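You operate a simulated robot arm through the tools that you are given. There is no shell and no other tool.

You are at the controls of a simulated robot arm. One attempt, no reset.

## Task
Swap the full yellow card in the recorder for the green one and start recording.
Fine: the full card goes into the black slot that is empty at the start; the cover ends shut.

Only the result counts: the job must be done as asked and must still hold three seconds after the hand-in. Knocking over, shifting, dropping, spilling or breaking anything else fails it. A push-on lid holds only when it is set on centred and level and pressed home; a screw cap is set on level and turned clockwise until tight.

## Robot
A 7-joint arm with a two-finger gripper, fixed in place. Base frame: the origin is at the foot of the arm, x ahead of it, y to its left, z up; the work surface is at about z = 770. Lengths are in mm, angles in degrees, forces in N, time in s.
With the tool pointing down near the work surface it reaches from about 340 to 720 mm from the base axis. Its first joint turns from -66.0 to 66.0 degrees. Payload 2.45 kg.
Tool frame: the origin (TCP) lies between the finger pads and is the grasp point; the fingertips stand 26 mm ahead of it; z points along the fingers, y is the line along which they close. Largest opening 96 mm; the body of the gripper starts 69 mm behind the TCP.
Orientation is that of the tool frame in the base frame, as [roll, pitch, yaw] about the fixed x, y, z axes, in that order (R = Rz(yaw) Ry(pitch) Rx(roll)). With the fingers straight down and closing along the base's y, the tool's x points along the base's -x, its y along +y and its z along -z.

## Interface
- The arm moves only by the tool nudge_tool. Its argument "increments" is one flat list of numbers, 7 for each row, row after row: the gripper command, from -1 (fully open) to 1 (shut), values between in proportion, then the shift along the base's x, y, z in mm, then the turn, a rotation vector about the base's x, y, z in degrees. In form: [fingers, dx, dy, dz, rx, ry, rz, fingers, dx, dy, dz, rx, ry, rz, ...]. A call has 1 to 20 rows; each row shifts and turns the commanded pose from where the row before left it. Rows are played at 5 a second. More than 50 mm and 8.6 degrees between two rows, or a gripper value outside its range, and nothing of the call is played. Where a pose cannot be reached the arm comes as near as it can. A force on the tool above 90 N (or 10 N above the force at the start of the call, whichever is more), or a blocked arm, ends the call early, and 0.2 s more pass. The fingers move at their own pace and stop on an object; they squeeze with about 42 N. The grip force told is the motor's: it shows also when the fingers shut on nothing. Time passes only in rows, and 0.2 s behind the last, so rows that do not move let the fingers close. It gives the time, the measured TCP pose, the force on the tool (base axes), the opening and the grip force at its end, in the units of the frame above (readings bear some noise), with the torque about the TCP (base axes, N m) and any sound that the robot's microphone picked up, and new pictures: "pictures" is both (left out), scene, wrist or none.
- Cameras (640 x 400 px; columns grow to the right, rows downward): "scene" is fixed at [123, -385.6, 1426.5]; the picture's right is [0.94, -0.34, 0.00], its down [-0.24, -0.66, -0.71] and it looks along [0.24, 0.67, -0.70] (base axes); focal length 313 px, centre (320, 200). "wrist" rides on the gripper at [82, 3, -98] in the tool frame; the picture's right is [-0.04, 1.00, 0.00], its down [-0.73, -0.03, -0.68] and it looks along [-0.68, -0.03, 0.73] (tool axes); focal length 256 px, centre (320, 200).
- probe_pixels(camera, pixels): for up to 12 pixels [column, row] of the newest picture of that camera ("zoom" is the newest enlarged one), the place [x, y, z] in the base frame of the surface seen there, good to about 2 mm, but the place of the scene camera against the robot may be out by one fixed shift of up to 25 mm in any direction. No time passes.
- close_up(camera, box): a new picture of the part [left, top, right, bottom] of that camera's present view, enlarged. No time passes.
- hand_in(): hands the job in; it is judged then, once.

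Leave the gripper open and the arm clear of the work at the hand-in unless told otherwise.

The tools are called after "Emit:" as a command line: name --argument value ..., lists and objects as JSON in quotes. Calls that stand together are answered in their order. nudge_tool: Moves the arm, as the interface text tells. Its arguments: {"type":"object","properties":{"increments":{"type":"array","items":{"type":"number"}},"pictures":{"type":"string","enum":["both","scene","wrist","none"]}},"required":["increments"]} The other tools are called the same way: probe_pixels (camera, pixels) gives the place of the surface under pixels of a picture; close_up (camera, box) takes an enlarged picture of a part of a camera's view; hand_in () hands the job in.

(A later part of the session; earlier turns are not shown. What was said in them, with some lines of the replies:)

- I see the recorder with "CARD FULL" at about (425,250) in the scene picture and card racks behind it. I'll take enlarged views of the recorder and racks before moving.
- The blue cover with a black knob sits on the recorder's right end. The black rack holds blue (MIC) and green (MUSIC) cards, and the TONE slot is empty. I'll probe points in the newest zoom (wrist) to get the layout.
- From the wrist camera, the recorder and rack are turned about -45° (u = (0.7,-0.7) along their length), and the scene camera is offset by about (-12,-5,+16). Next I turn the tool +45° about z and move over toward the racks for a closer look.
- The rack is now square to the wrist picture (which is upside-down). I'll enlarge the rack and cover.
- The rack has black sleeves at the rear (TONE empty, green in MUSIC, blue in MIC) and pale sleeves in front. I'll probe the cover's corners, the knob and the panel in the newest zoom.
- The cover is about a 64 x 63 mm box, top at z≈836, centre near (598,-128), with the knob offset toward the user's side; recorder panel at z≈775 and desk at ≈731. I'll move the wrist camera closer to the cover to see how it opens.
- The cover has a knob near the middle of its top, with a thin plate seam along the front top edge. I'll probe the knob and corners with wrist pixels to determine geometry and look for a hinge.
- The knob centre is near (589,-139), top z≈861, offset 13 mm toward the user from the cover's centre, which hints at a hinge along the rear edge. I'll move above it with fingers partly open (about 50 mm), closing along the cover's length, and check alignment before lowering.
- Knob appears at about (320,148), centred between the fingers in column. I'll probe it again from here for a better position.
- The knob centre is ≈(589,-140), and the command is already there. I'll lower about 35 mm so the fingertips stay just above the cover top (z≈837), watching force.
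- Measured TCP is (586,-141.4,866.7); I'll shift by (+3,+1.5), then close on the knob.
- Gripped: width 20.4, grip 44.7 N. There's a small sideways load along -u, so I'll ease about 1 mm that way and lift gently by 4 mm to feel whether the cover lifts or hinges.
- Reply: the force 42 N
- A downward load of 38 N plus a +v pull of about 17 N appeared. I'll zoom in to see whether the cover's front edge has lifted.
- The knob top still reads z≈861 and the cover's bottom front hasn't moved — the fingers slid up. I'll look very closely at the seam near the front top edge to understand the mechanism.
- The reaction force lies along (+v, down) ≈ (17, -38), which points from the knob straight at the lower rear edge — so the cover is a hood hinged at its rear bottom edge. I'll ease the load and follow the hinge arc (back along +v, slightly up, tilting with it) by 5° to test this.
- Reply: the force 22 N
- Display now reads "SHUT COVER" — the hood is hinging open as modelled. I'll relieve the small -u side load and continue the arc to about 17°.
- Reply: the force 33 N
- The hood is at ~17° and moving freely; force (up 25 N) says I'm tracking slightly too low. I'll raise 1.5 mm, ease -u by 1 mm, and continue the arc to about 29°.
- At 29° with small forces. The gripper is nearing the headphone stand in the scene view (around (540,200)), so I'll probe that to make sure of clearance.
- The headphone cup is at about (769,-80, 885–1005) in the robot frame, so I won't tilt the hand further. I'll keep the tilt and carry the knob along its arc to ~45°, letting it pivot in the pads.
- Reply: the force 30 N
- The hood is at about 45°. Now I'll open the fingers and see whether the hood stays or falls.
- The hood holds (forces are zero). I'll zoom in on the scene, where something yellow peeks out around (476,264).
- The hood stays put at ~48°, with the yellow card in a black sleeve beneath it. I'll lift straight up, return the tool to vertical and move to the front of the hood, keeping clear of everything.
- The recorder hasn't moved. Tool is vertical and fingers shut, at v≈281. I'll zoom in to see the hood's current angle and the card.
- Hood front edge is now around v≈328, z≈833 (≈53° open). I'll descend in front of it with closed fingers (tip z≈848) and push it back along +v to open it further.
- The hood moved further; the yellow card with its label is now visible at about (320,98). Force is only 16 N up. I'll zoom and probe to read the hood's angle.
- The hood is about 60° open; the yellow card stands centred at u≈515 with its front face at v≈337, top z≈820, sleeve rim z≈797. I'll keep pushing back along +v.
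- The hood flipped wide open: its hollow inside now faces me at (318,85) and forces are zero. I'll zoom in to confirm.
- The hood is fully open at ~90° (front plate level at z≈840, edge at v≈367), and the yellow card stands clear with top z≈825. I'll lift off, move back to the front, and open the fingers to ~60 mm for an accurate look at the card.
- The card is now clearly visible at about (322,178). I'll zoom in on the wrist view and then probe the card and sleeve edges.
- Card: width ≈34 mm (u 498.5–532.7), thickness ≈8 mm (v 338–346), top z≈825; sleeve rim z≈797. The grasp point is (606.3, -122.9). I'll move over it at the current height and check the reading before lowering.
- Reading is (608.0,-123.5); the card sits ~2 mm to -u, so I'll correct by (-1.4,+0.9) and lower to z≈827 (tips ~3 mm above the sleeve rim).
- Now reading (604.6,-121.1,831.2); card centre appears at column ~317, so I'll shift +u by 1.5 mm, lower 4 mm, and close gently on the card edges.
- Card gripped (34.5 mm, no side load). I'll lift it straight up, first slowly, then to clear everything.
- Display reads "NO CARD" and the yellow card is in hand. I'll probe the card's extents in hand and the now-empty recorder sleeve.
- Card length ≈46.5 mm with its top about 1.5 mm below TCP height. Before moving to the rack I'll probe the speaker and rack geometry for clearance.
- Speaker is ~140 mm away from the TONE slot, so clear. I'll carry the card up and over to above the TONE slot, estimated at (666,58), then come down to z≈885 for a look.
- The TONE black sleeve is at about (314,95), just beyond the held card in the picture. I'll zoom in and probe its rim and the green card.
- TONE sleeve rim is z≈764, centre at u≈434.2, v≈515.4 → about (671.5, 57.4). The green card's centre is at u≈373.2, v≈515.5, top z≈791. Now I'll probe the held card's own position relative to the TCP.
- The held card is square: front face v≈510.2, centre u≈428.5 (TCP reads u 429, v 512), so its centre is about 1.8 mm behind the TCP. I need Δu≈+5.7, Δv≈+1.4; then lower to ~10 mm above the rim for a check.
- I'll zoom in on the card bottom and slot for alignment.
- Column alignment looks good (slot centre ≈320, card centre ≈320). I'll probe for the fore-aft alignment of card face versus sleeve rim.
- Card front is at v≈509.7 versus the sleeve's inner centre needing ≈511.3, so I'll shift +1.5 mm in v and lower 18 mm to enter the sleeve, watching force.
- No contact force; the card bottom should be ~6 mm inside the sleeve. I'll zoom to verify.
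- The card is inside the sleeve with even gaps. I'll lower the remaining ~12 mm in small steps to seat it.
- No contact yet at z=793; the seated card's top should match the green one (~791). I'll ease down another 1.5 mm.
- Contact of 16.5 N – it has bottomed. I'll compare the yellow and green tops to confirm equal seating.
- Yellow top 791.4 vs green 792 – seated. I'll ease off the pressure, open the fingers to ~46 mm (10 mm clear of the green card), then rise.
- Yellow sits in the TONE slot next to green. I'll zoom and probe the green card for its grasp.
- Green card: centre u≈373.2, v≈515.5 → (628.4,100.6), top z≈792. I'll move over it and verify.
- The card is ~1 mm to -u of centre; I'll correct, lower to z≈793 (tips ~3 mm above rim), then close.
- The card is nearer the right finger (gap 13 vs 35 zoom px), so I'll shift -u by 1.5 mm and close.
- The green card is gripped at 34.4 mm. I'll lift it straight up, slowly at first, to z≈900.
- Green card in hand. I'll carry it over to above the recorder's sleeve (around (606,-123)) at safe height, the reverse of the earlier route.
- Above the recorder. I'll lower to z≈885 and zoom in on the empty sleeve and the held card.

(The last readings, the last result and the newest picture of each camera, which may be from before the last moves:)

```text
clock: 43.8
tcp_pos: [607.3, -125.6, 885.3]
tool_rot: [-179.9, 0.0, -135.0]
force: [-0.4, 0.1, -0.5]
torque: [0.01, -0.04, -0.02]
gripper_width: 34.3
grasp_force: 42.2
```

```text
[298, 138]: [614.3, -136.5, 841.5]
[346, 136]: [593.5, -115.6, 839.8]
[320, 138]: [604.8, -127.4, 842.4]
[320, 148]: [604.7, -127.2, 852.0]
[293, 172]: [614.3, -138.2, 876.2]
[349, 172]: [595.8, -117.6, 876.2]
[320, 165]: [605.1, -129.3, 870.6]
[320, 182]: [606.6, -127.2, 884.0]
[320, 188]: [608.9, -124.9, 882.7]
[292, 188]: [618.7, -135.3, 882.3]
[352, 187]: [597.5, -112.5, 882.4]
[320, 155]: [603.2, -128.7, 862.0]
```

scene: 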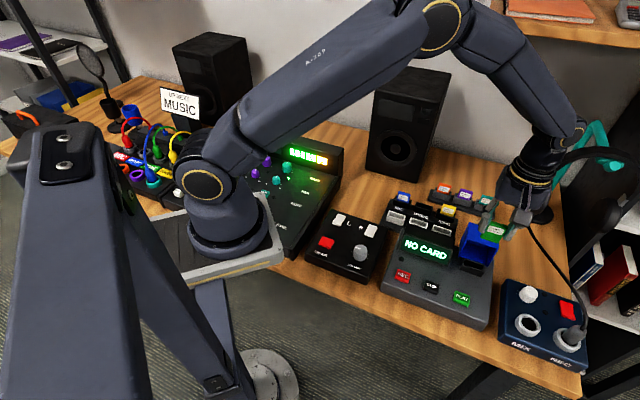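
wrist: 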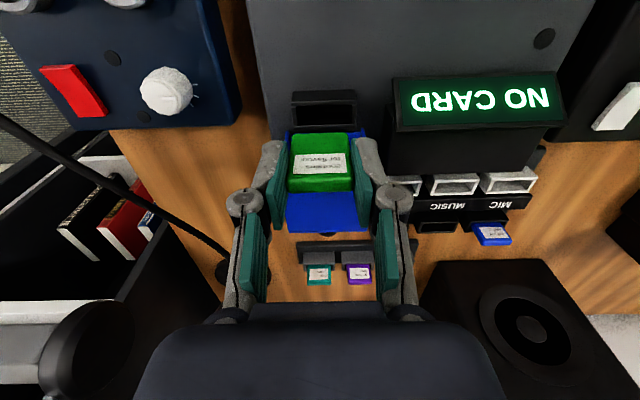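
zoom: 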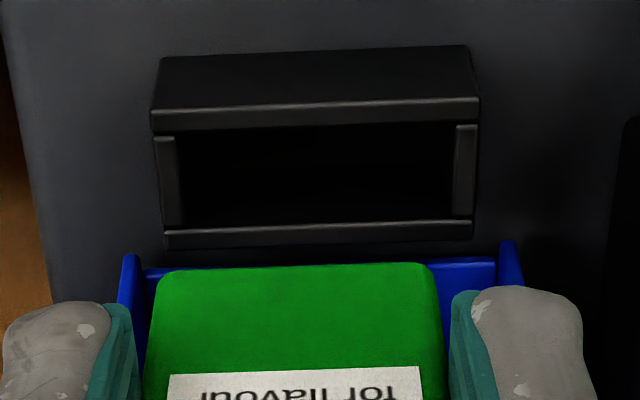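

Sleeve centre: u≈515.3, v≈342.2, rim z≈797. The held card is at u≈517.5, v≈341.3, so I'll shift by (-1.2,+2.3) and descend to ~10 mm above the rim.

Emit:
nudge_tool --increments '[1, -1.2, 2.3, 0, 0, 0, 0, 1, 0, 0, -15, 0, 0, 0, 1, 0, 0, -15, 0, 0, 0, 1, 0, 0, 0, 0, 0, 0, 1, 0, 0, 0, 0, 0, 0]' --pictures "wrist"

Emit:
close_up --camera "wrist" --box '[260, 90, 380, 170]'

```text
clock: 45.0
tcp_pos: [607.1, -120.6, 856.1]
tool_rot: [-180.0, -0.1, -135.0]
force: [-0.2, -0.7, -0.4]
torque: [0.0, 0.03, -0.04]
gripper_width: 34.4
grasp_force: 41.4
```

wrist: 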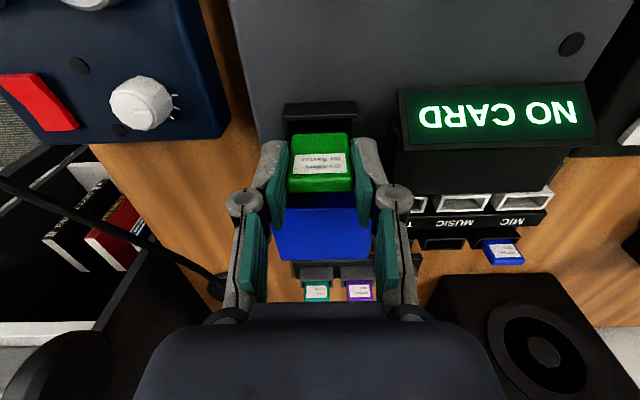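

```text
5.00 times, centred on (320, 130) of wrist
```

zoom: 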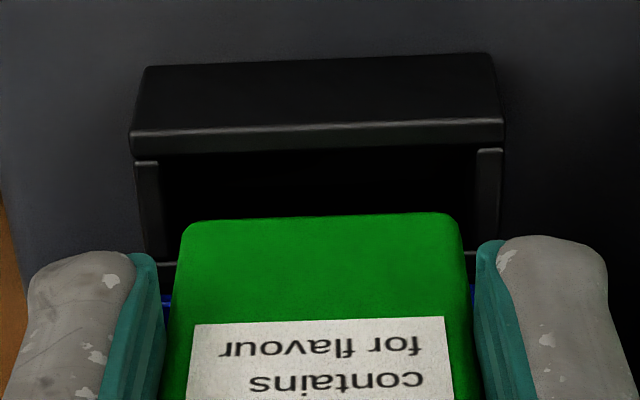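

Column alignment is within ~0.6 mm. I'll probe fore-aft alignment of card and rim.

Emit:
probe_pixels --camera "wrist" --pixels '[[300, 118], [320, 117], [340, 116], [320, 119], [300, 138], [320, 137], [340, 136], [320, 145], [305, 150], [335, 150], [320, 185], [320, 190]]'

```text
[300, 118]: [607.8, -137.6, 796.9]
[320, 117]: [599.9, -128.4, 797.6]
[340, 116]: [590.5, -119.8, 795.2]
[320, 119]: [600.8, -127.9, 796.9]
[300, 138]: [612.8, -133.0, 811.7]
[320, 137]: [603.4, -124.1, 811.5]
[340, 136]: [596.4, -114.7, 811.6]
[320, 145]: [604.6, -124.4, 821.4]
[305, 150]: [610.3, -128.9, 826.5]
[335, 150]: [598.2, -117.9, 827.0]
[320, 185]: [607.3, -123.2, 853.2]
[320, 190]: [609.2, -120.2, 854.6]
```

Card front reads v≈339.7 vs desired ≈338.2, so I'll shift -1.5 mm in v and lower 16 mm into the sleeve, watching force.

Emit:
nudge_tool --increments '[1, -1.05, -1.05, 0, 0, 0, 0, 1, 0, 0, -4, 0, 0, 0, 1, 0, 0, -4, 0, 0, 0, 1, 0, 0, -4, 0, 0, 0, 1, 0, 0, -4, 0, 0, 0, 1, 0, 0, 0, 0, 0, 0]' --pictures "wrist"

Emit:
close_up --camera "wrist" --box '[260, 100, 380, 190]'

Emit:
close_up --camera "scene" --box '[430, 210, 520, 290]'

```text
clock: 46.4
tcp_pos: [606.3, -122.2, 839.8]
tool_rot: [180.0, 0.0, -135.0]
force: [-0.7, -0.1, 0.2]
torque: [-0.05, -0.03, -0.01]
gripper_width: 34.4
grasp_force: 42.2
```

wrist: 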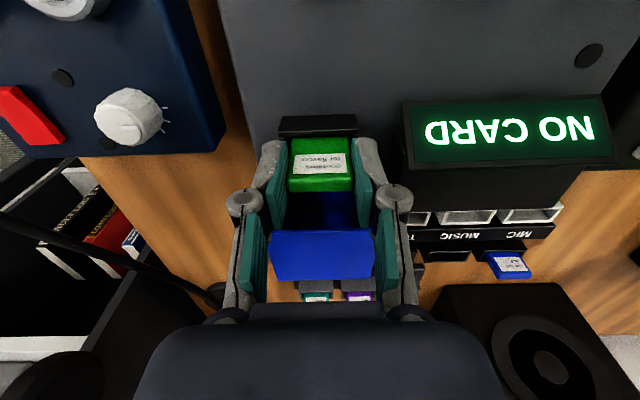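

```text
4.44 times, centred on (320, 145) of wrist
```

zoom: 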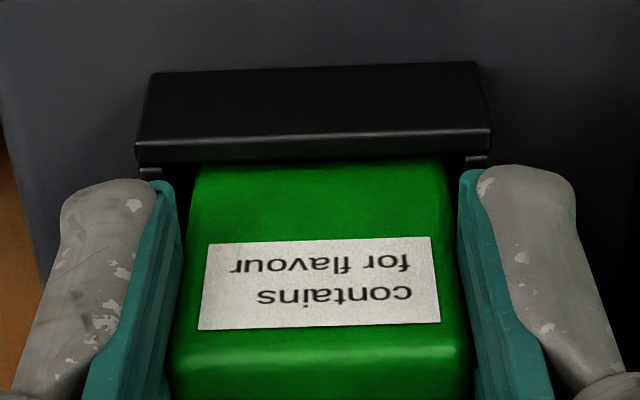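

```text
5.00 times, centred on (475, 250) of scene
```

zoom: 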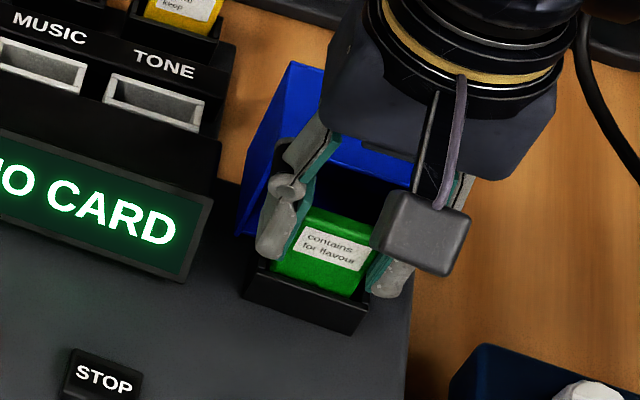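

The card has entered the sleeve with no contact force. I'll lower the remaining ~13 mm in small steps to seat it.

Emit:
nudge_tool --increments '[1, 0, 0, -3, 0, 0, 0, 1, 0, 0, -3, 0, 0, 0, 1, 0, 0, -3, 0, 0, 0, 1, 0, 0, -2, 0, 0, 0, 1, 0, 0, -1, 0, 0, 0, 1, 0, 0, 0, 0, 0, 0]' --pictures "both"

```text
clock: 47.8
tcp_pos: [606.8, -121.9, 827.7]
tool_rot: [179.9, 0.1, -135.0]
force: [-0.9, 0.4, 0.1]
torque: [-0.02, -0.02, 0.01]
gripper_width: 34.3
grasp_force: 41.8
```

scene: 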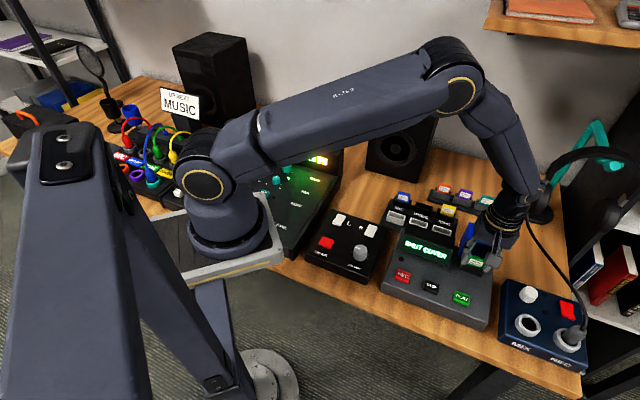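
wrist: 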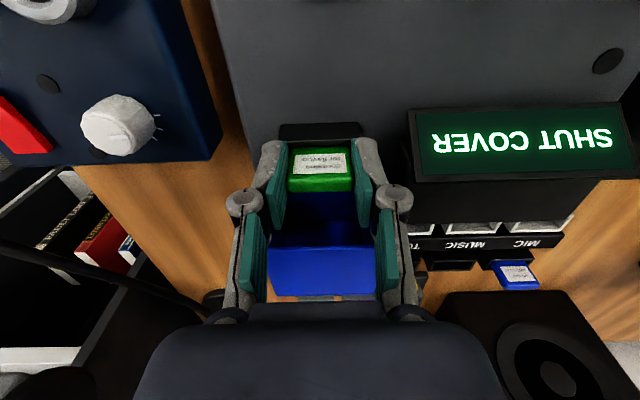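

Display changed to "SHUT COVER", so the card is detected. I'll ease down another ~1.5 mm to feel it bottom out.

Emit:
nudge_tool --increments '[1, 0, 0, -0.7, 0, 0, 0, 1, 0, 0, -0.8, 0, 0, 0, 1, 0, 0, 0, 0, 0, 0]' --pictures "wrist"

```text
clock: 48.6
tcp_pos: [606.5, -122.2, 826.0]
tool_rot: [-179.9, 0.1, -135.0]
force: [-4.0, 1.9, 15.3]
torque: [0.08, 0.19, 0.01]
gripper_width: 34.5
grasp_force: 42.1
```

wrist: 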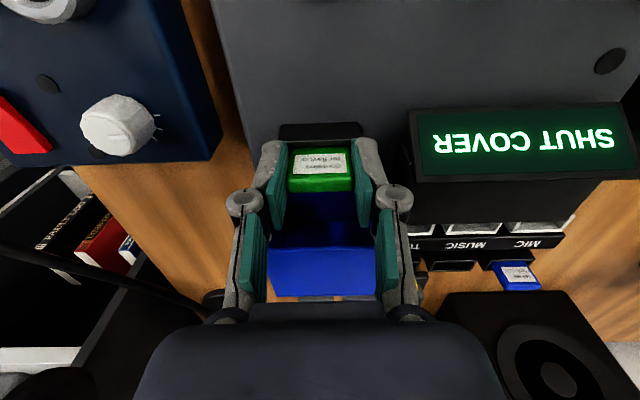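

Bottomed at 15 N. I'll ease off, open the fingers, and lift clear.

Emit:
nudge_tool --increments '[1, 0, 0, 0.7, 0, 0, 0, 0, 0, 0, 0, 0, 0, 0, 0, 0, 0, 0, 0, 0, 0, 0, 0, 0, 0, 0, 0, 0, 0, 0, 0, 10, 0, 0, 0, 0, 0, 0, 30, 0, 0, 0, 0, 0, 0, 40, 0, 0, 0, 0, 0, 0, 0, 0, 0, 0]' --pictures "both"

Emit:
close_up --camera "wrist" --box '[250, 50, 400, 200]'

```text
clock: 50.4
tcp_pos: [607.3, -122.6, 906.8]
tool_rot: [180.0, 0.0, -134.9]
force: [0.3, -0.5, -0.7]
torque: [0.0, -0.01, 0.02]
gripper_width: 47.9
grasp_force: 0.0
```

scene: 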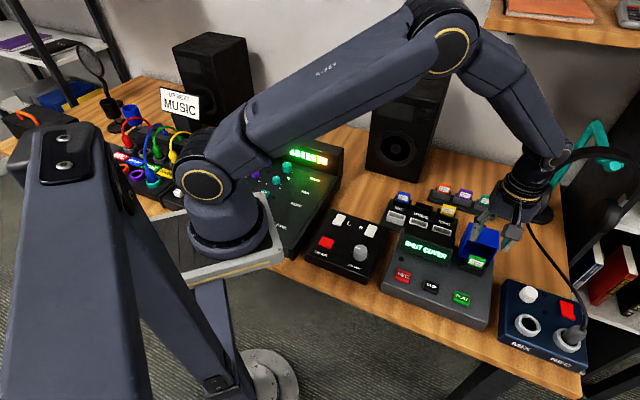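
wrist: 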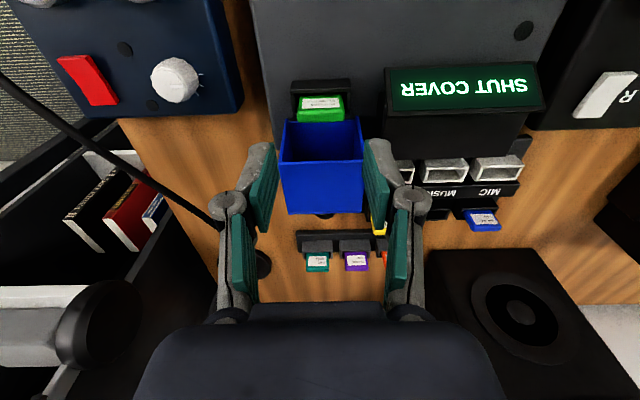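

```text
2.67 times, centred on (325, 125) of wrist
```

zoom: 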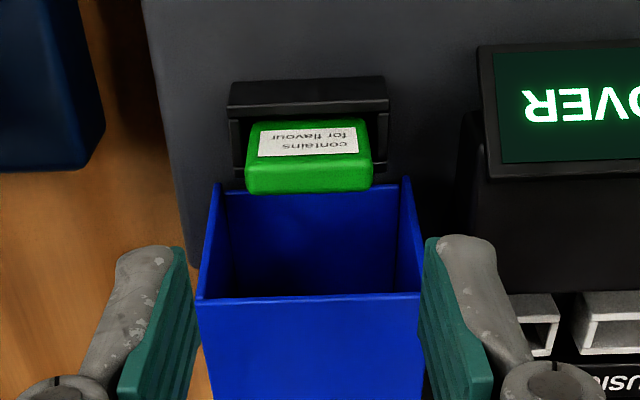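

The green card is seated with its label facing front, matching how the yellow was. Next I'll shut the hood: raise, set the fingers ~36 mm apart to straddle the knob, go over behind the hood (v≈455), and look before lowering.

Emit:
nudge_tool --increments '[0.25, 0, 0, 25, 0, 0, 0, 0.25, 20, 20, 0, 0, 0, 0, 0.25, 20, 20, 0, 0, 0, 0, 0.25, 20, 20, 0, 0, 0, 0, 0.25, 19, 19, 0, 0, 0, 0, 0.25, 0, 0, 0, 0, 0, 0, 0.25, 0, 0, 0, 0, 0, 0]' --pictures "both"

```text
clock: 52.0
tcp_pos: [686.3, -42.9, 931.0]
tool_rot: [-180.0, -0.1, -134.9]
force: [-0.2, -0.1, -1.7]
torque: [0.01, -0.02, -0.03]
gripper_width: 36.1
grasp_force: 0.2
```

scene: 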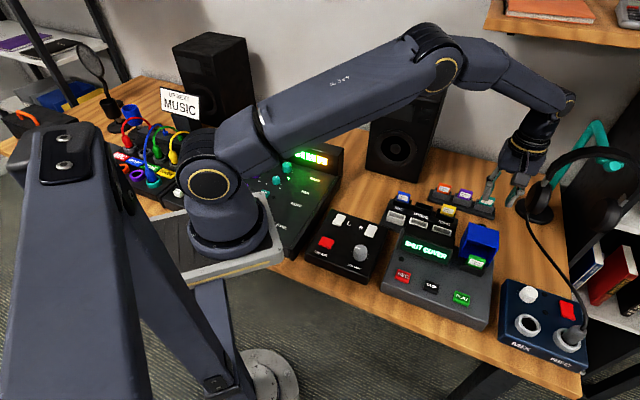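
wrist: 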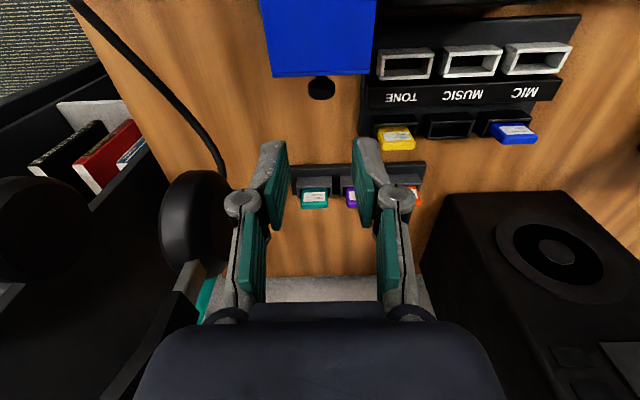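

The headphone cup appears at (195,220), to the left of the hand. I'll probe it and the hood/knob for clearance before lowering.

Emit:
probe_pixels --camera "wrist" --pixels '[[195, 225], [175, 190], [215, 190], [165, 220], [220, 250], [215, 280], [321, 88], [321, 95], [275, 72], [370, 70], [320, 70], [321, 80]]'

```text
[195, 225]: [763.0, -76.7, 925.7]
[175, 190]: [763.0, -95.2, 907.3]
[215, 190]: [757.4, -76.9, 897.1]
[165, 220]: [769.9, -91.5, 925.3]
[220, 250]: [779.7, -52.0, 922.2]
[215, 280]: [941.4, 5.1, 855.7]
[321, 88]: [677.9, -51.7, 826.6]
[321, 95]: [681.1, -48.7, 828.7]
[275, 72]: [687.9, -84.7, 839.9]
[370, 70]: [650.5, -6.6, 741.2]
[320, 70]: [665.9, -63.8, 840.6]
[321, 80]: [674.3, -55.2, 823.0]
```

Knob is at u≈516 between the fingers' columns; headphone cup is at least ~27 mm from where the hand will be. I'll lower to tip z≈832 behind the hood and start pushing it forward (-v), rising as its edge rises.

Emit:
nudge_tool --increments '[0.25, 0, 0, -25, 0, 0, 0, 0.25, 0, 0, -25, 0, 0, 0, 0.25, 0, 0, -22, 0, 0, 0, 0.25, -6, -6, 0, 0, 0, 0, 0.25, -6, -6, 0, 0, 0, 0, 0.25, -4, -4, 3, 0, 0, 0, 0.25, -4, -4, 5, 0, 0, 0, 0.25, -4, -4, 5, 0, 0, 0, 0.25, 0, 0, 0, 0, 0, 0]' --pictures "both"

```text
clock: 54.0
tcp_pos: [660.6, -66.8, 873.1]
tool_rot: [180.0, 0.0, -135.0]
force: [0.6, 0.0, 0.1]
torque: [-0.06, -0.01, -0.02]
gripper_width: 35.7
grasp_force: 0.0
```

scene: 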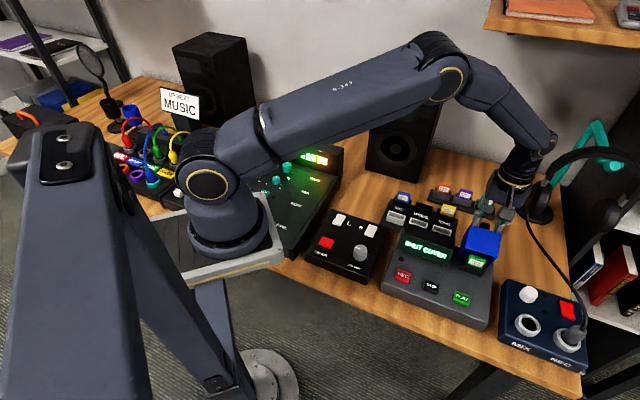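
wrist: 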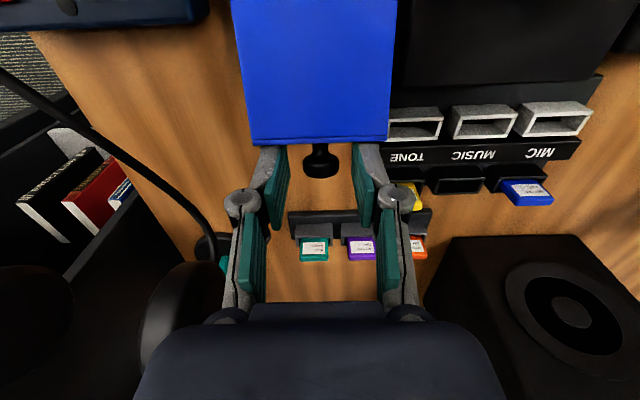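

The hood is swinging forward with no load. I'll continue pushing -v, tip at ~850.

Emit:
nudge_tool --increments '[0.25, -4.2, -4.2, 1, 0, 0, 0, 0.25, -4.2, -4.2, 1, 0, 0, 0, 0.25, -4.2, -4.2, 1, 0, 0, 0, 0.25, -4.2, -4.2, 0, 0, 0, 0, 0.25, -4.2, -4.2, 0, 0, 0, 0, 0.25, 0, 0, 0, 0, 0, 0]' --pictures "both"

Emit:
close_up --camera "scene" --box '[430, 200, 530, 300]'

```text
clock: 55.4
tcp_pos: [639.8, -87.1, 876.7]
tool_rot: [180.0, 0.0, -135.0]
force: [-0.2, -0.1, -0.9]
torque: [0.02, -0.01, 0.02]
gripper_width: 36.0
grasp_force: 0.1
```

scene: 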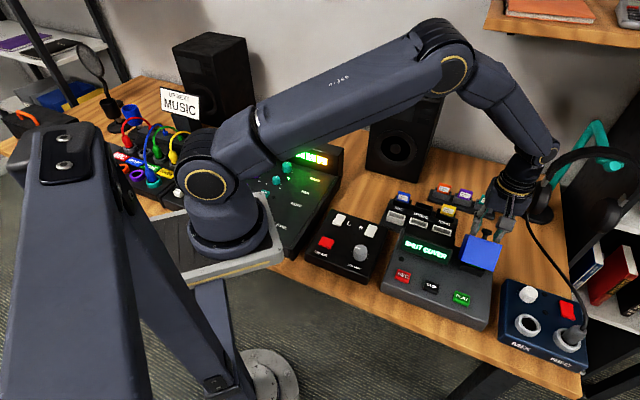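
wrist: 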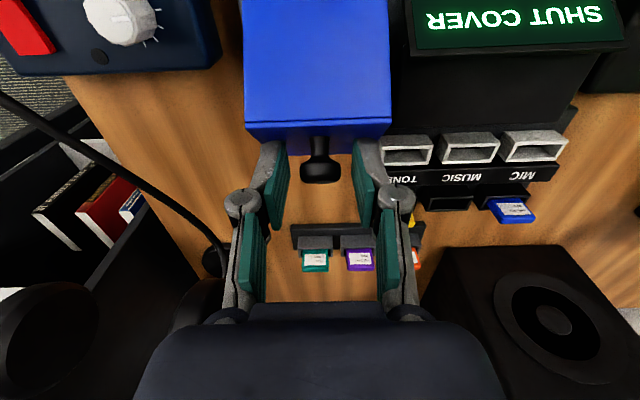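

```text
4.00 times, centred on (480, 250) of scene
```

zoom: 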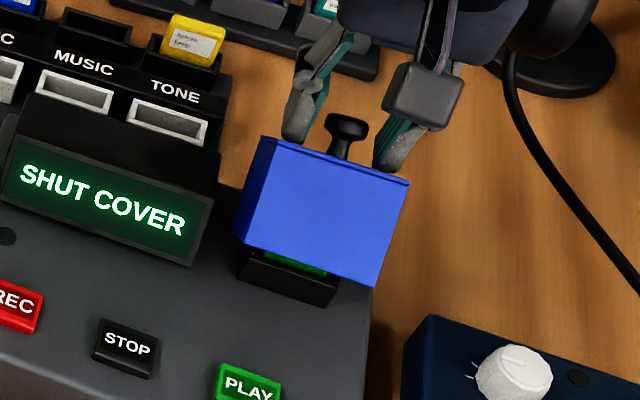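

The hood is at ~47°. I'll continue pushing forward, expecting it to pass balance near 35–40°.

Emit:
nudge_tool --increments '[0.25, -3.5, -3.5, 0, 0, 0, 0, 0.25, -3.5, -3.5, 0, 0, 0, 0, 0.25, -3.5, -3.5, 0, 0, 0, 0, 0.25, -3.5, -3.5, 0, 0, 0, 0, 0.25, 0, 0, 0, 0, 0, 0]' --pictures "both"

Emit:
close_up --camera "scene" --box '[430, 200, 530, 300]'

```text
clock: 56.6
tcp_pos: [625.5, -102.3, 876.0]
tool_rot: [-179.9, 0.1, -135.0]
force: [-0.5, 0.5, 0.1]
torque: [-0.02, 0.01, 0.02]
gripper_width: 36.1
grasp_force: 0.0
```

scene: 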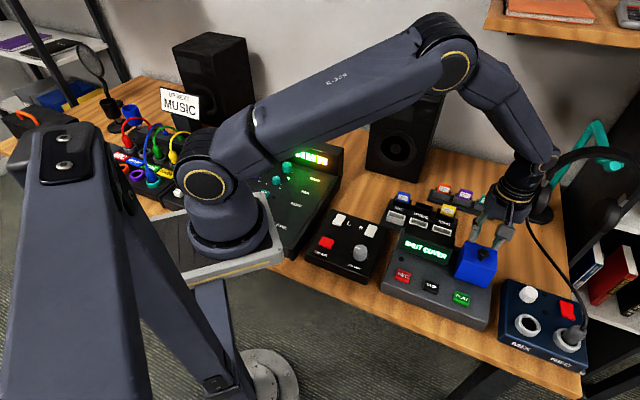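
wrist: 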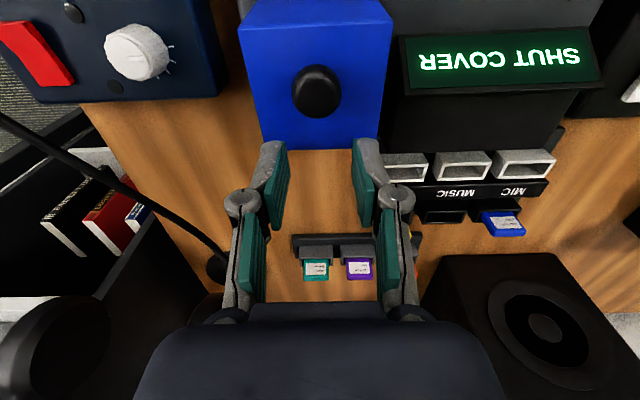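

```text
4.00 times, centred on (480, 250) of scene
```

zoom: 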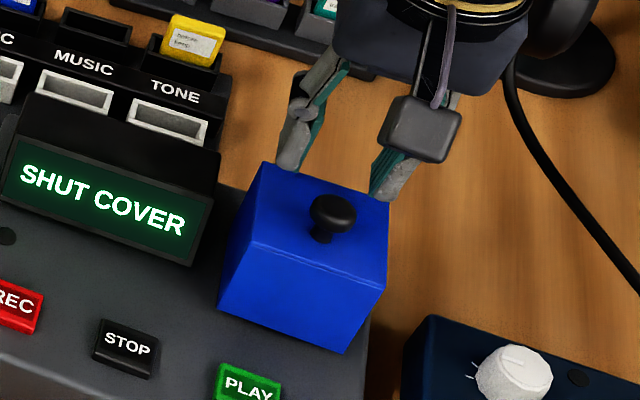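

The hood dropped past balance and is nearly shut; display still reads "SHUT COVER". I'll wait a moment and look again.

Emit:
nudge_tool --increments '[0.25, 0, 0, 0, 0, 0, 0, 0.25, 0, 0, 0, 0, 0, 0, 0.25, 0, 0, 0, 0, 0, 0]' --pictures "both"

Emit:
probe_pixels --camera "wrist" --pixels '[[316, 88], [316, 100], [245, 28], [388, 22], [262, 140], [376, 135], [316, 30], [316, 60]]'

Emit:
close_up --camera "scene" --box '[430, 200, 530, 300]'

```text
clock: 57.4
tcp_pos: [625.9, -101.6, 876.2]
tool_rot: [180.0, 0.0, -135.0]
force: [-0.8, 0.0, -0.7]
torque: [-0.04, -0.01, -0.01]
gripper_width: 36.0
grasp_force: 0.0
```

scene: 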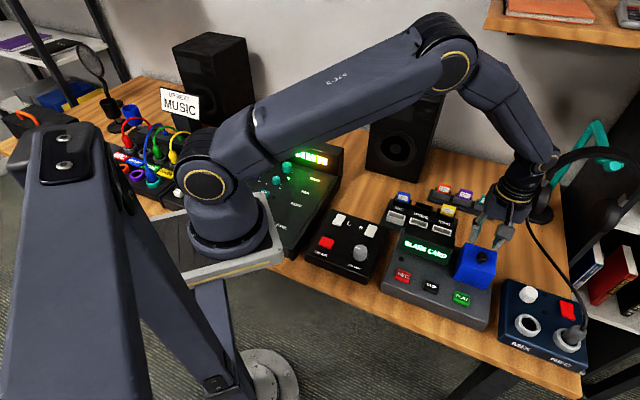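
wrist: 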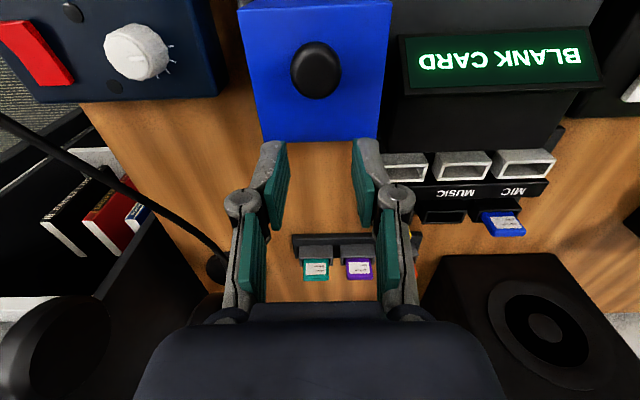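

```text
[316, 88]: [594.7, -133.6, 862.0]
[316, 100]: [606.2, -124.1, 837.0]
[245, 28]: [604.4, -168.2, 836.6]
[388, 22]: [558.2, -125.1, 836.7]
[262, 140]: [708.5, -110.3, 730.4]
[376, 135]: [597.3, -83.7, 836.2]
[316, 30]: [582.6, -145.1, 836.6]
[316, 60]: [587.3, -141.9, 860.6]
```

```text
4.00 times, centred on (480, 250) of scene
```

zoom: 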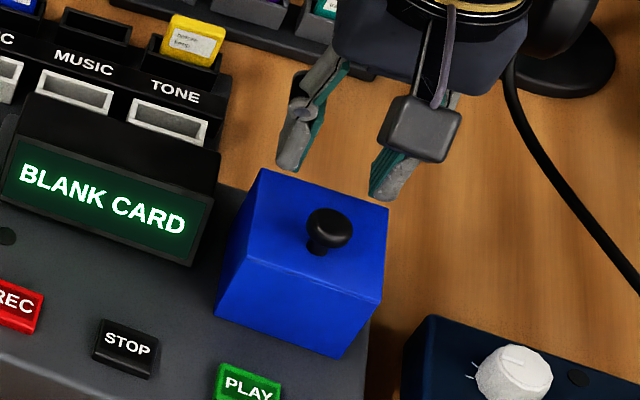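

Display now reads "BLANK CARD" and the hood is fully shut (top z≈836.6, knob 862). Next I raise, close the fingers and move above the REC button, near (444,-84).

Emit:
nudge_tool --increments '[0.25, 0, 0, 30, 0, 0, 0, 0.25, 0, 0, 35, 0, 0, 0, 0.6, -36, 3.5, 0, 0, 0, 0, 1, -36, 3.5, 0, 0, 0, 0, 1, -36, 3.5, 0, 0, 0, 0, 1, -36, 3.5, 0, 0, 0, 0, 1, -36, 3.5, 0, 0, 0, 0, 1, 0, 0, -40, 0, 0, 0, 1, 0, 0, -30, 0, 0, 0, 1, 0, 0, 0, 0, 0, 0]' --pictures "both"

```text
clock: 59.6
tcp_pos: [447.7, -82.9, 870.4]
tool_rot: [179.9, 0.1, -135.1]
force: [0.2, -0.7, 1.3]
torque: [-0.01, 0.0, 0.02]
gripper_width: 0.0
grasp_force: 28.6
```

scene: 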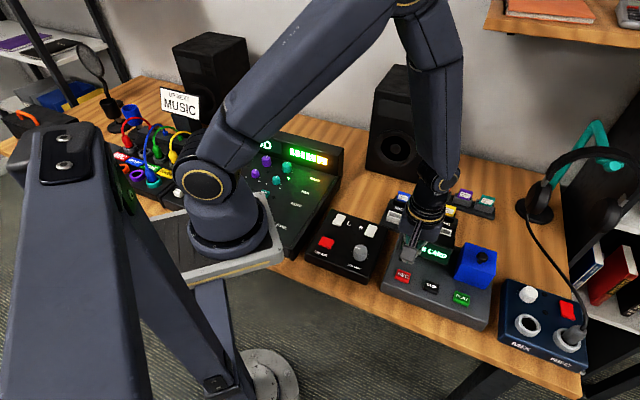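
wrist: 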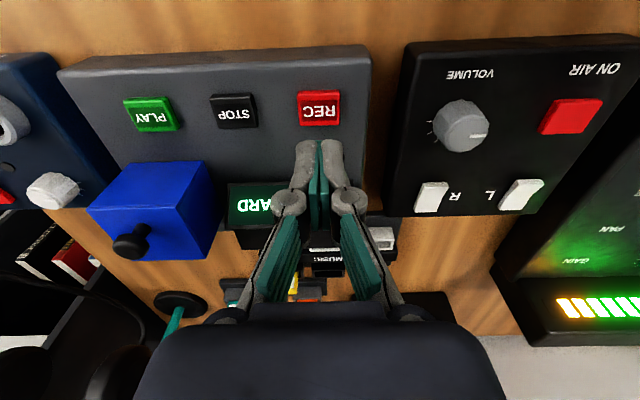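

The REC button is at about (320,108) in the wrist picture. I'll zoom and probe its top.

Emit:
close_up --camera "wrist" --box '[270, 70, 380, 150]'

Emit:
probe_pixels --camera "wrist" --pixels '[[320, 108], [302, 95], [338, 95], [303, 120], [337, 120], [320, 118], [320, 98], [345, 130], [280, 110], [233, 110], [150, 113]]'

```text
5.00 times, centred on (325, 110) of wrist
```

zoom: 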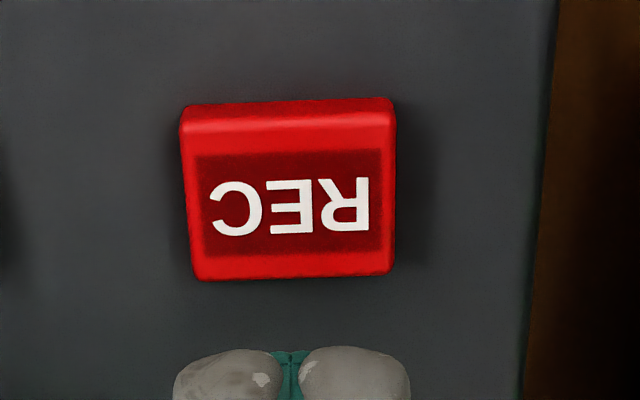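

```text
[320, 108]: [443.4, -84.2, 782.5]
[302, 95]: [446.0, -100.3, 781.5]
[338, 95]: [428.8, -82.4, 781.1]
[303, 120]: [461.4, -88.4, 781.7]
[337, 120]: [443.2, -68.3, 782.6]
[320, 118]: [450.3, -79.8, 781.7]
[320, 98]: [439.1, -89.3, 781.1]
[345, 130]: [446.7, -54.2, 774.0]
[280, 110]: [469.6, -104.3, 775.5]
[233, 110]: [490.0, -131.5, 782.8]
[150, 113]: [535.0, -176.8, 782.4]
```

REC button centre ≈(445,-85), top z≈782. I'll shift by (-2.8,-2), descend to just above it (tip ≈786), and check.

Emit:
nudge_tool --increments '[1, -2.8, -2, -20, 0, 0, 0, 1, 0, 0, -20, 0, 0, 0, 1, 0, 0, -18, 0, 0, 0, 1, 0, 0, 0, 0, 0, 0, 1, 0, 0, 0, 0, 0, 0]' --pictures "both"

```text
clock: 60.8
tcp_pos: [442.2, -87.0, 811.8]
tool_rot: [-180.0, -0.1, -135.1]
force: [-0.1, 0.4, -0.2]
torque: [-0.01, 0.0, 0.0]
gripper_width: 0.0
grasp_force: 28.2
```

scene: 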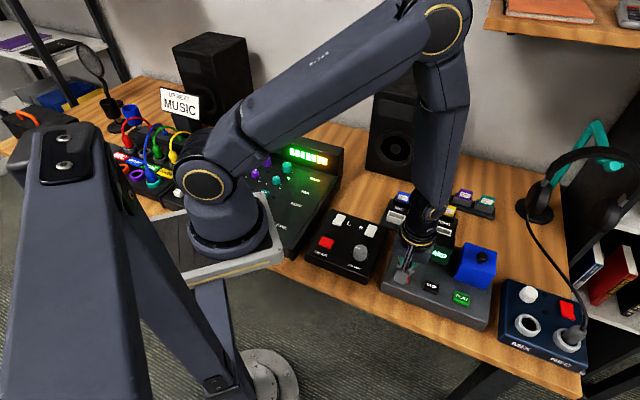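
wrist: 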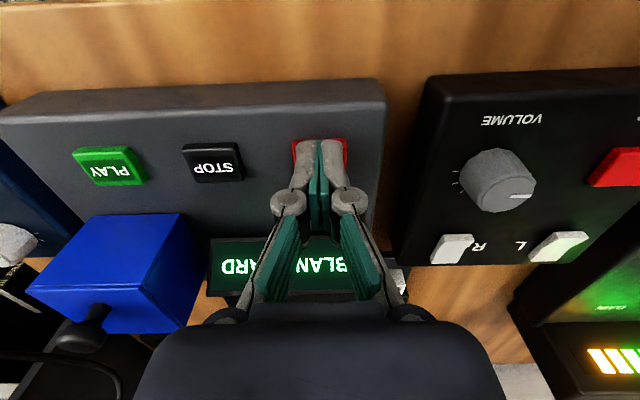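

Fingertips are just above REC. I'll nudge (+2,+1.5) to centre and press down in small steps, about 2–3 mm past the button top.

Emit:
nudge_tool --increments '[1, 2, 1.5, 0, 0, 0, 0, 1, 0, 0, -2, 0, 0, 0, 1, 0, 0, -2, 0, 0, 0, 1, 0, 0, -1, 0, 0, 0, 1, 0, 0, -1, 0, 0, 0, 1, 0, 0, 0, 0, 0, 0]' --pictures "both"

```text
clock: 62.2
tcp_pos: [445.3, -84.4, 807.4]
tool_rot: [179.9, 0.1, -135.0]
force: [-0.7, 0.1, 0.7]
torque: [0.01, 0.0, -0.01]
gripper_width: 0.1
grasp_force: 28.3
```

scene: 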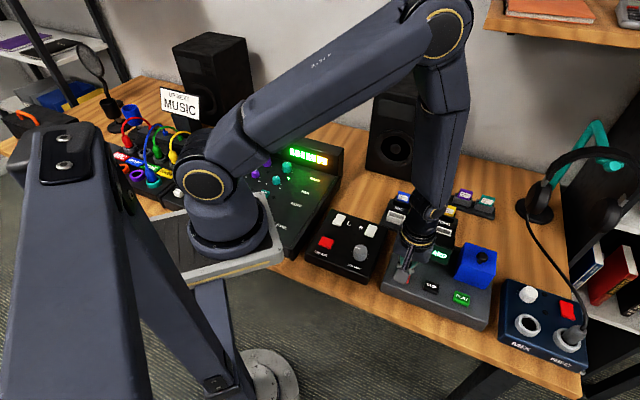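
wrist: 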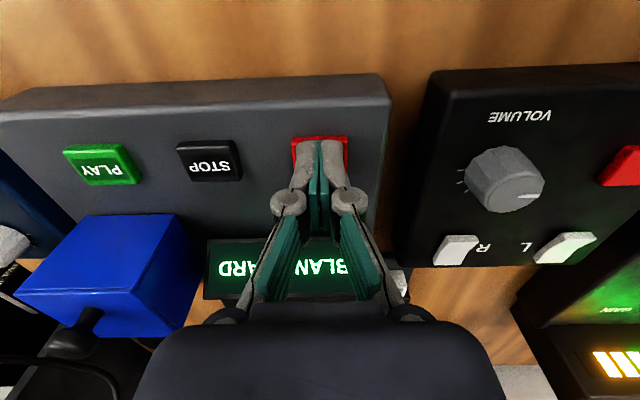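

No contact yet (tip ≈781). I'll continue in 1 mm steps.

Emit:
nudge_tool --increments '[1, 0, 0, -1, 0, 0, 0, 1, 0, 0, -1, 0, 0, 0, 1, 0, 0, -1, 0, 0, 0, 1, 0, 0, 0, 0, 0, 0]' --pictures "both"

```text
clock: 63.2
tcp_pos: [445.9, -84.8, 804.2]
tool_rot: [179.9, 0.0, -135.0]
force: [-1.3, 1.3, 2.5]
torque: [-0.01, 0.02, -0.03]
gripper_width: 5.9
grasp_force: 28.3
heard: click
```

scene: 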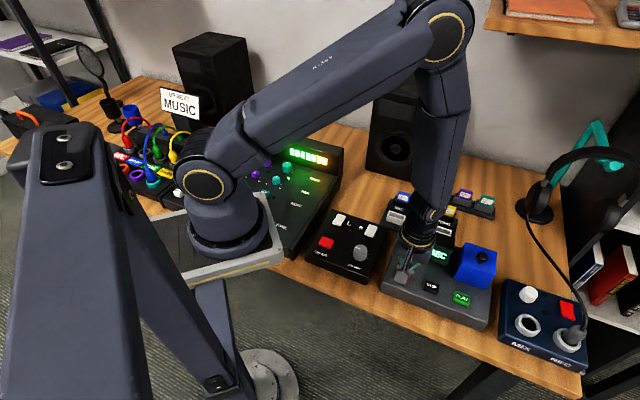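
wrist: 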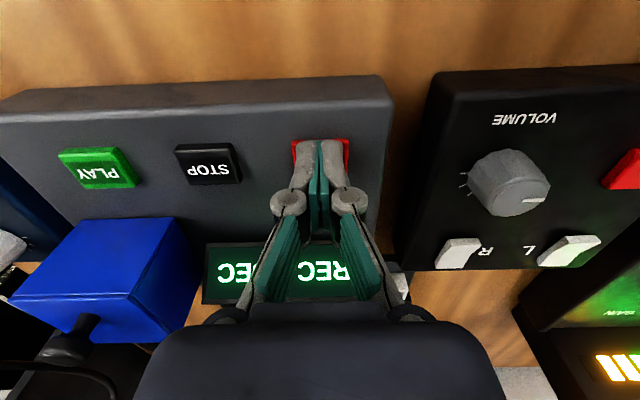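

Click heard and the display shows "REC…". I'll lift straight off the button, then move the arm up and clear, opening the gripper high above.

Emit:
nudge_tool --increments '[1, 0, 0, 5, 0, 0, 0, 1, 0, 0, 15, 0, 0, 0, 1, 0, 0, 30, 0, 0, 0, 1, 0, 0, 45, 0, 0, 0, 0.3, 0, 0, 45, 0, 0, 0, -0.4, 0, 10, 45, 0, 0, 0, -1, -5, 30, 30, 0, 0, 0, -1, -5, 30, 20, 0, 0, 0, -1, -5, 30, 0, 0, 0, 0, -1, 0, 0, 0, 0, 0, 0]' --pictures "both"

Emit:
close_up --camera "scene" --box '[370, 170, 520, 330]'

```text
clock: 65.4
tcp_pos: [428.4, 14.3, 1039.1]
tool_rot: [-179.9, 0.0, -134.9]
force: [-1.0, 0.2, -0.1]
torque: [-0.02, -0.01, -0.01]
gripper_width: 96.2
grasp_force: 0.1
```

scene: 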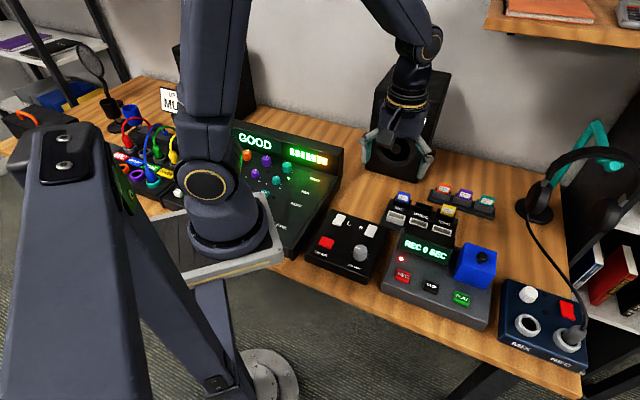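
wrist: 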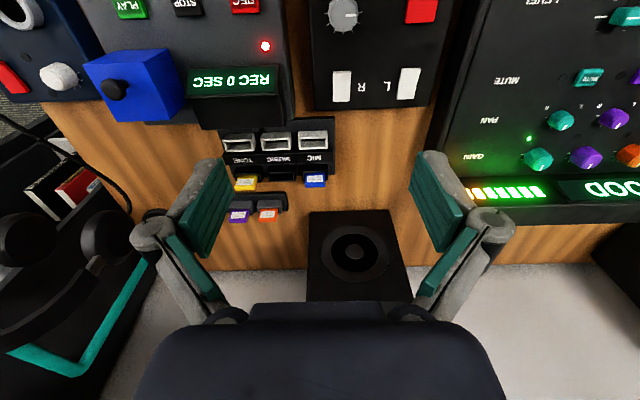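

```text
2.50 times, centred on (445, 250) of scene
```

zoom: 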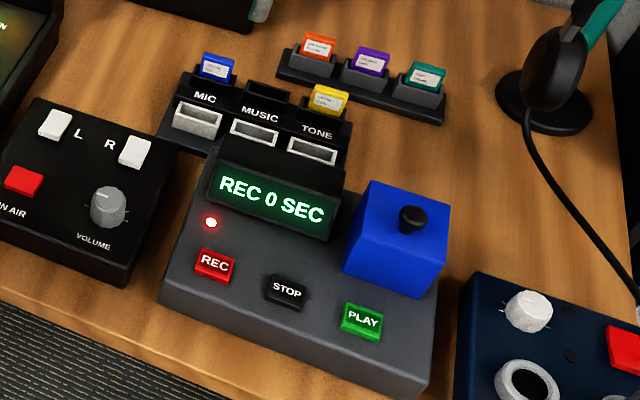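

The display reads "REC 0 SEC" with the red lamp on. I'll wait a few seconds to check that the counter actually runs.

Emit:
nudge_tool --increments '[-1, 0, 0, 0, 0, 0, 0, -1, 0, 0, 0, 0, 0, 0, -1, 0, 0, 0, 0, 0, 0, -1, 0, 0, 0, 0, 0, 0, -1, 0, 0, 0, 0, 0, 0, -1, 0, 0, 0, 0, 0, 0, -1, 0, 0, 0, 0, 0, 0, -1, 0, 0, 0, 0, 0, 0, -1, 0, 0, 0, 0, 0, 0, -1, 0, 0, 0, 0, 0, 0]' --pictures "both"

Emit:
close_up --camera "scene" --box '[370, 170, 520, 330]'

```text
clock: 67.6
tcp_pos: [430.1, 15.1, 1039.6]
tool_rot: [-180.0, 0.1, -134.9]
force: [0.3, -1.1, -0.2]
torque: [0.02, 0.0, 0.01]
gripper_width: 96.1
grasp_force: 0.1
```

scene: 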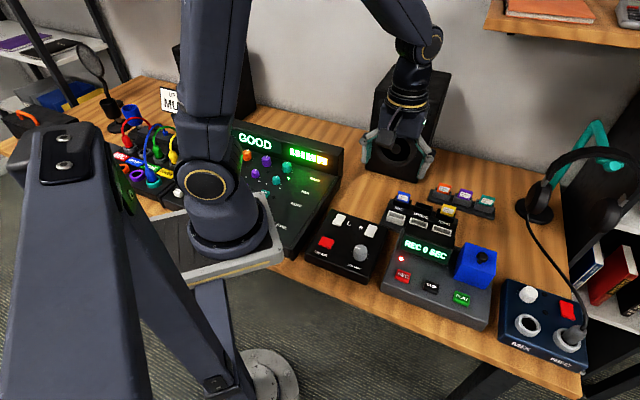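
wrist: 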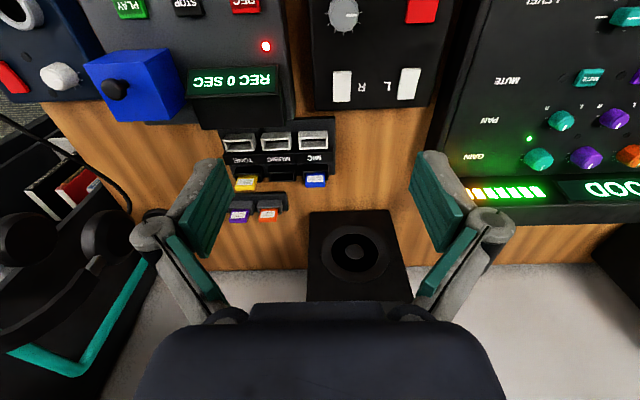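

```text
2.50 times, centred on (445, 250) of scene
```

zoom: 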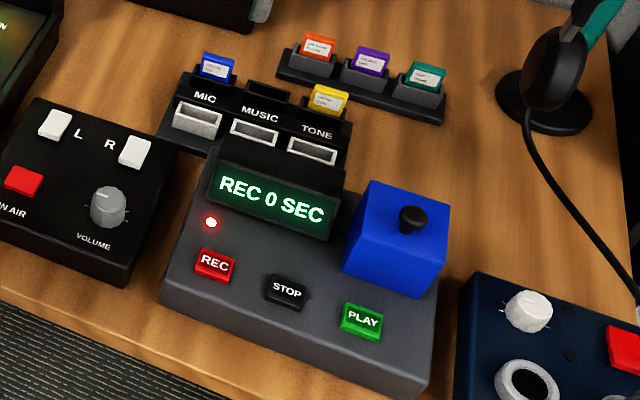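

Still "REC 0 SEC" after about 4 s with the lamp on. I'll wait longer to see whether the counter steps.

Emit:
nudge_tool --increments '[-1, 0, 0, 0, 0, 0, 0, -1, 0, 0, 0, 0, 0, 0, -1, 0, 0, 0, 0, 0, 0, -1, 0, 0, 0, 0, 0, 0, -1, 0, 0, 0, 0, 0, 0, -1, 0, 0, 0, 0, 0, 0, -1, 0, 0, 0, 0, 0, 0, -1, 0, 0, 0, 0, 0, 0, -1, 0, 0, 0, 0, 0, 0, -1, 0, 0, 0, 0, 0, 0, -1, 0, 0, 0, 0, 0, 0, -1, 0, 0, 0, 0, 0, 0, -1, 0, 0, 0, 0, 0, 0, -1, 0, 0, 0, 0, 0, 0, -1, 0, 0, 0, 0, 0, 0, -1, 0, 0, 0, 0, 0, 0, -1, 0, 0, 0, 0, 0, 0, -1, 0, 0, 0, 0, 0, 0, -1, 0, 0, 0, 0, 0, 0, -1, 0, 0, 0, 0, 0, 0]' --pictures "wrist"

Emit:
close_up --camera "scene" --box '[370, 170, 520, 330]'

```text
clock: 71.8
tcp_pos: [428.8, 14.8, 1039.1]
tool_rot: [179.9, 0.0, -134.9]
force: [-0.5, 0.7, 0.1]
torque: [-0.02, -0.01, -0.03]
gripper_width: 95.9
grasp_force: 0.1
```

wrist: 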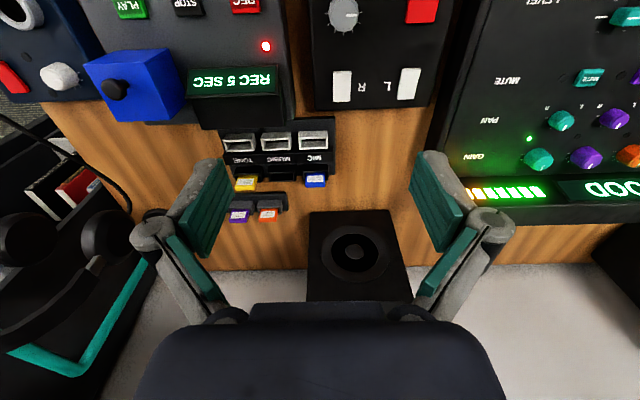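

```text
2.50 times, centred on (445, 250) of scene
```

zoom: 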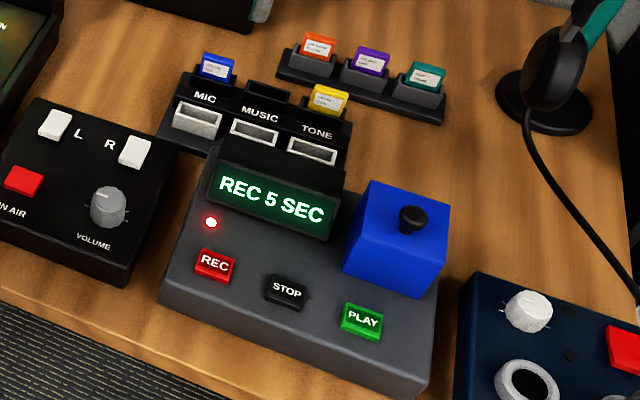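

The display now reads "REC 5 SEC", so the recording is running. The red lamp is on, the hood is shut, and the yellow card sits in the black TONE slot. Nothing else has moved, the gripper is open and the arm is clear, so I'm handing in.

Emit:
hand_in

```text
The job is handed in.
```

The recorder now has the green card in it and is recording. When I handed in, the display read "REC 5 SEC" and the red lamp was on.

- **Yellow card:** it is fully seated in the black TONE slot, the one that was empty at the start.
- **Cover:** it is fully shut. The display changed to "BLANK CARD" once it closed, and I pressed REC after that.
- **Everything else:** I saw nothing else moved, and the gripper was open with the arm clear of the work.

The counter appears to move in 5-second steps. It showed "0 SEC" for the first few seconds, so I waited until it moved before handing in.
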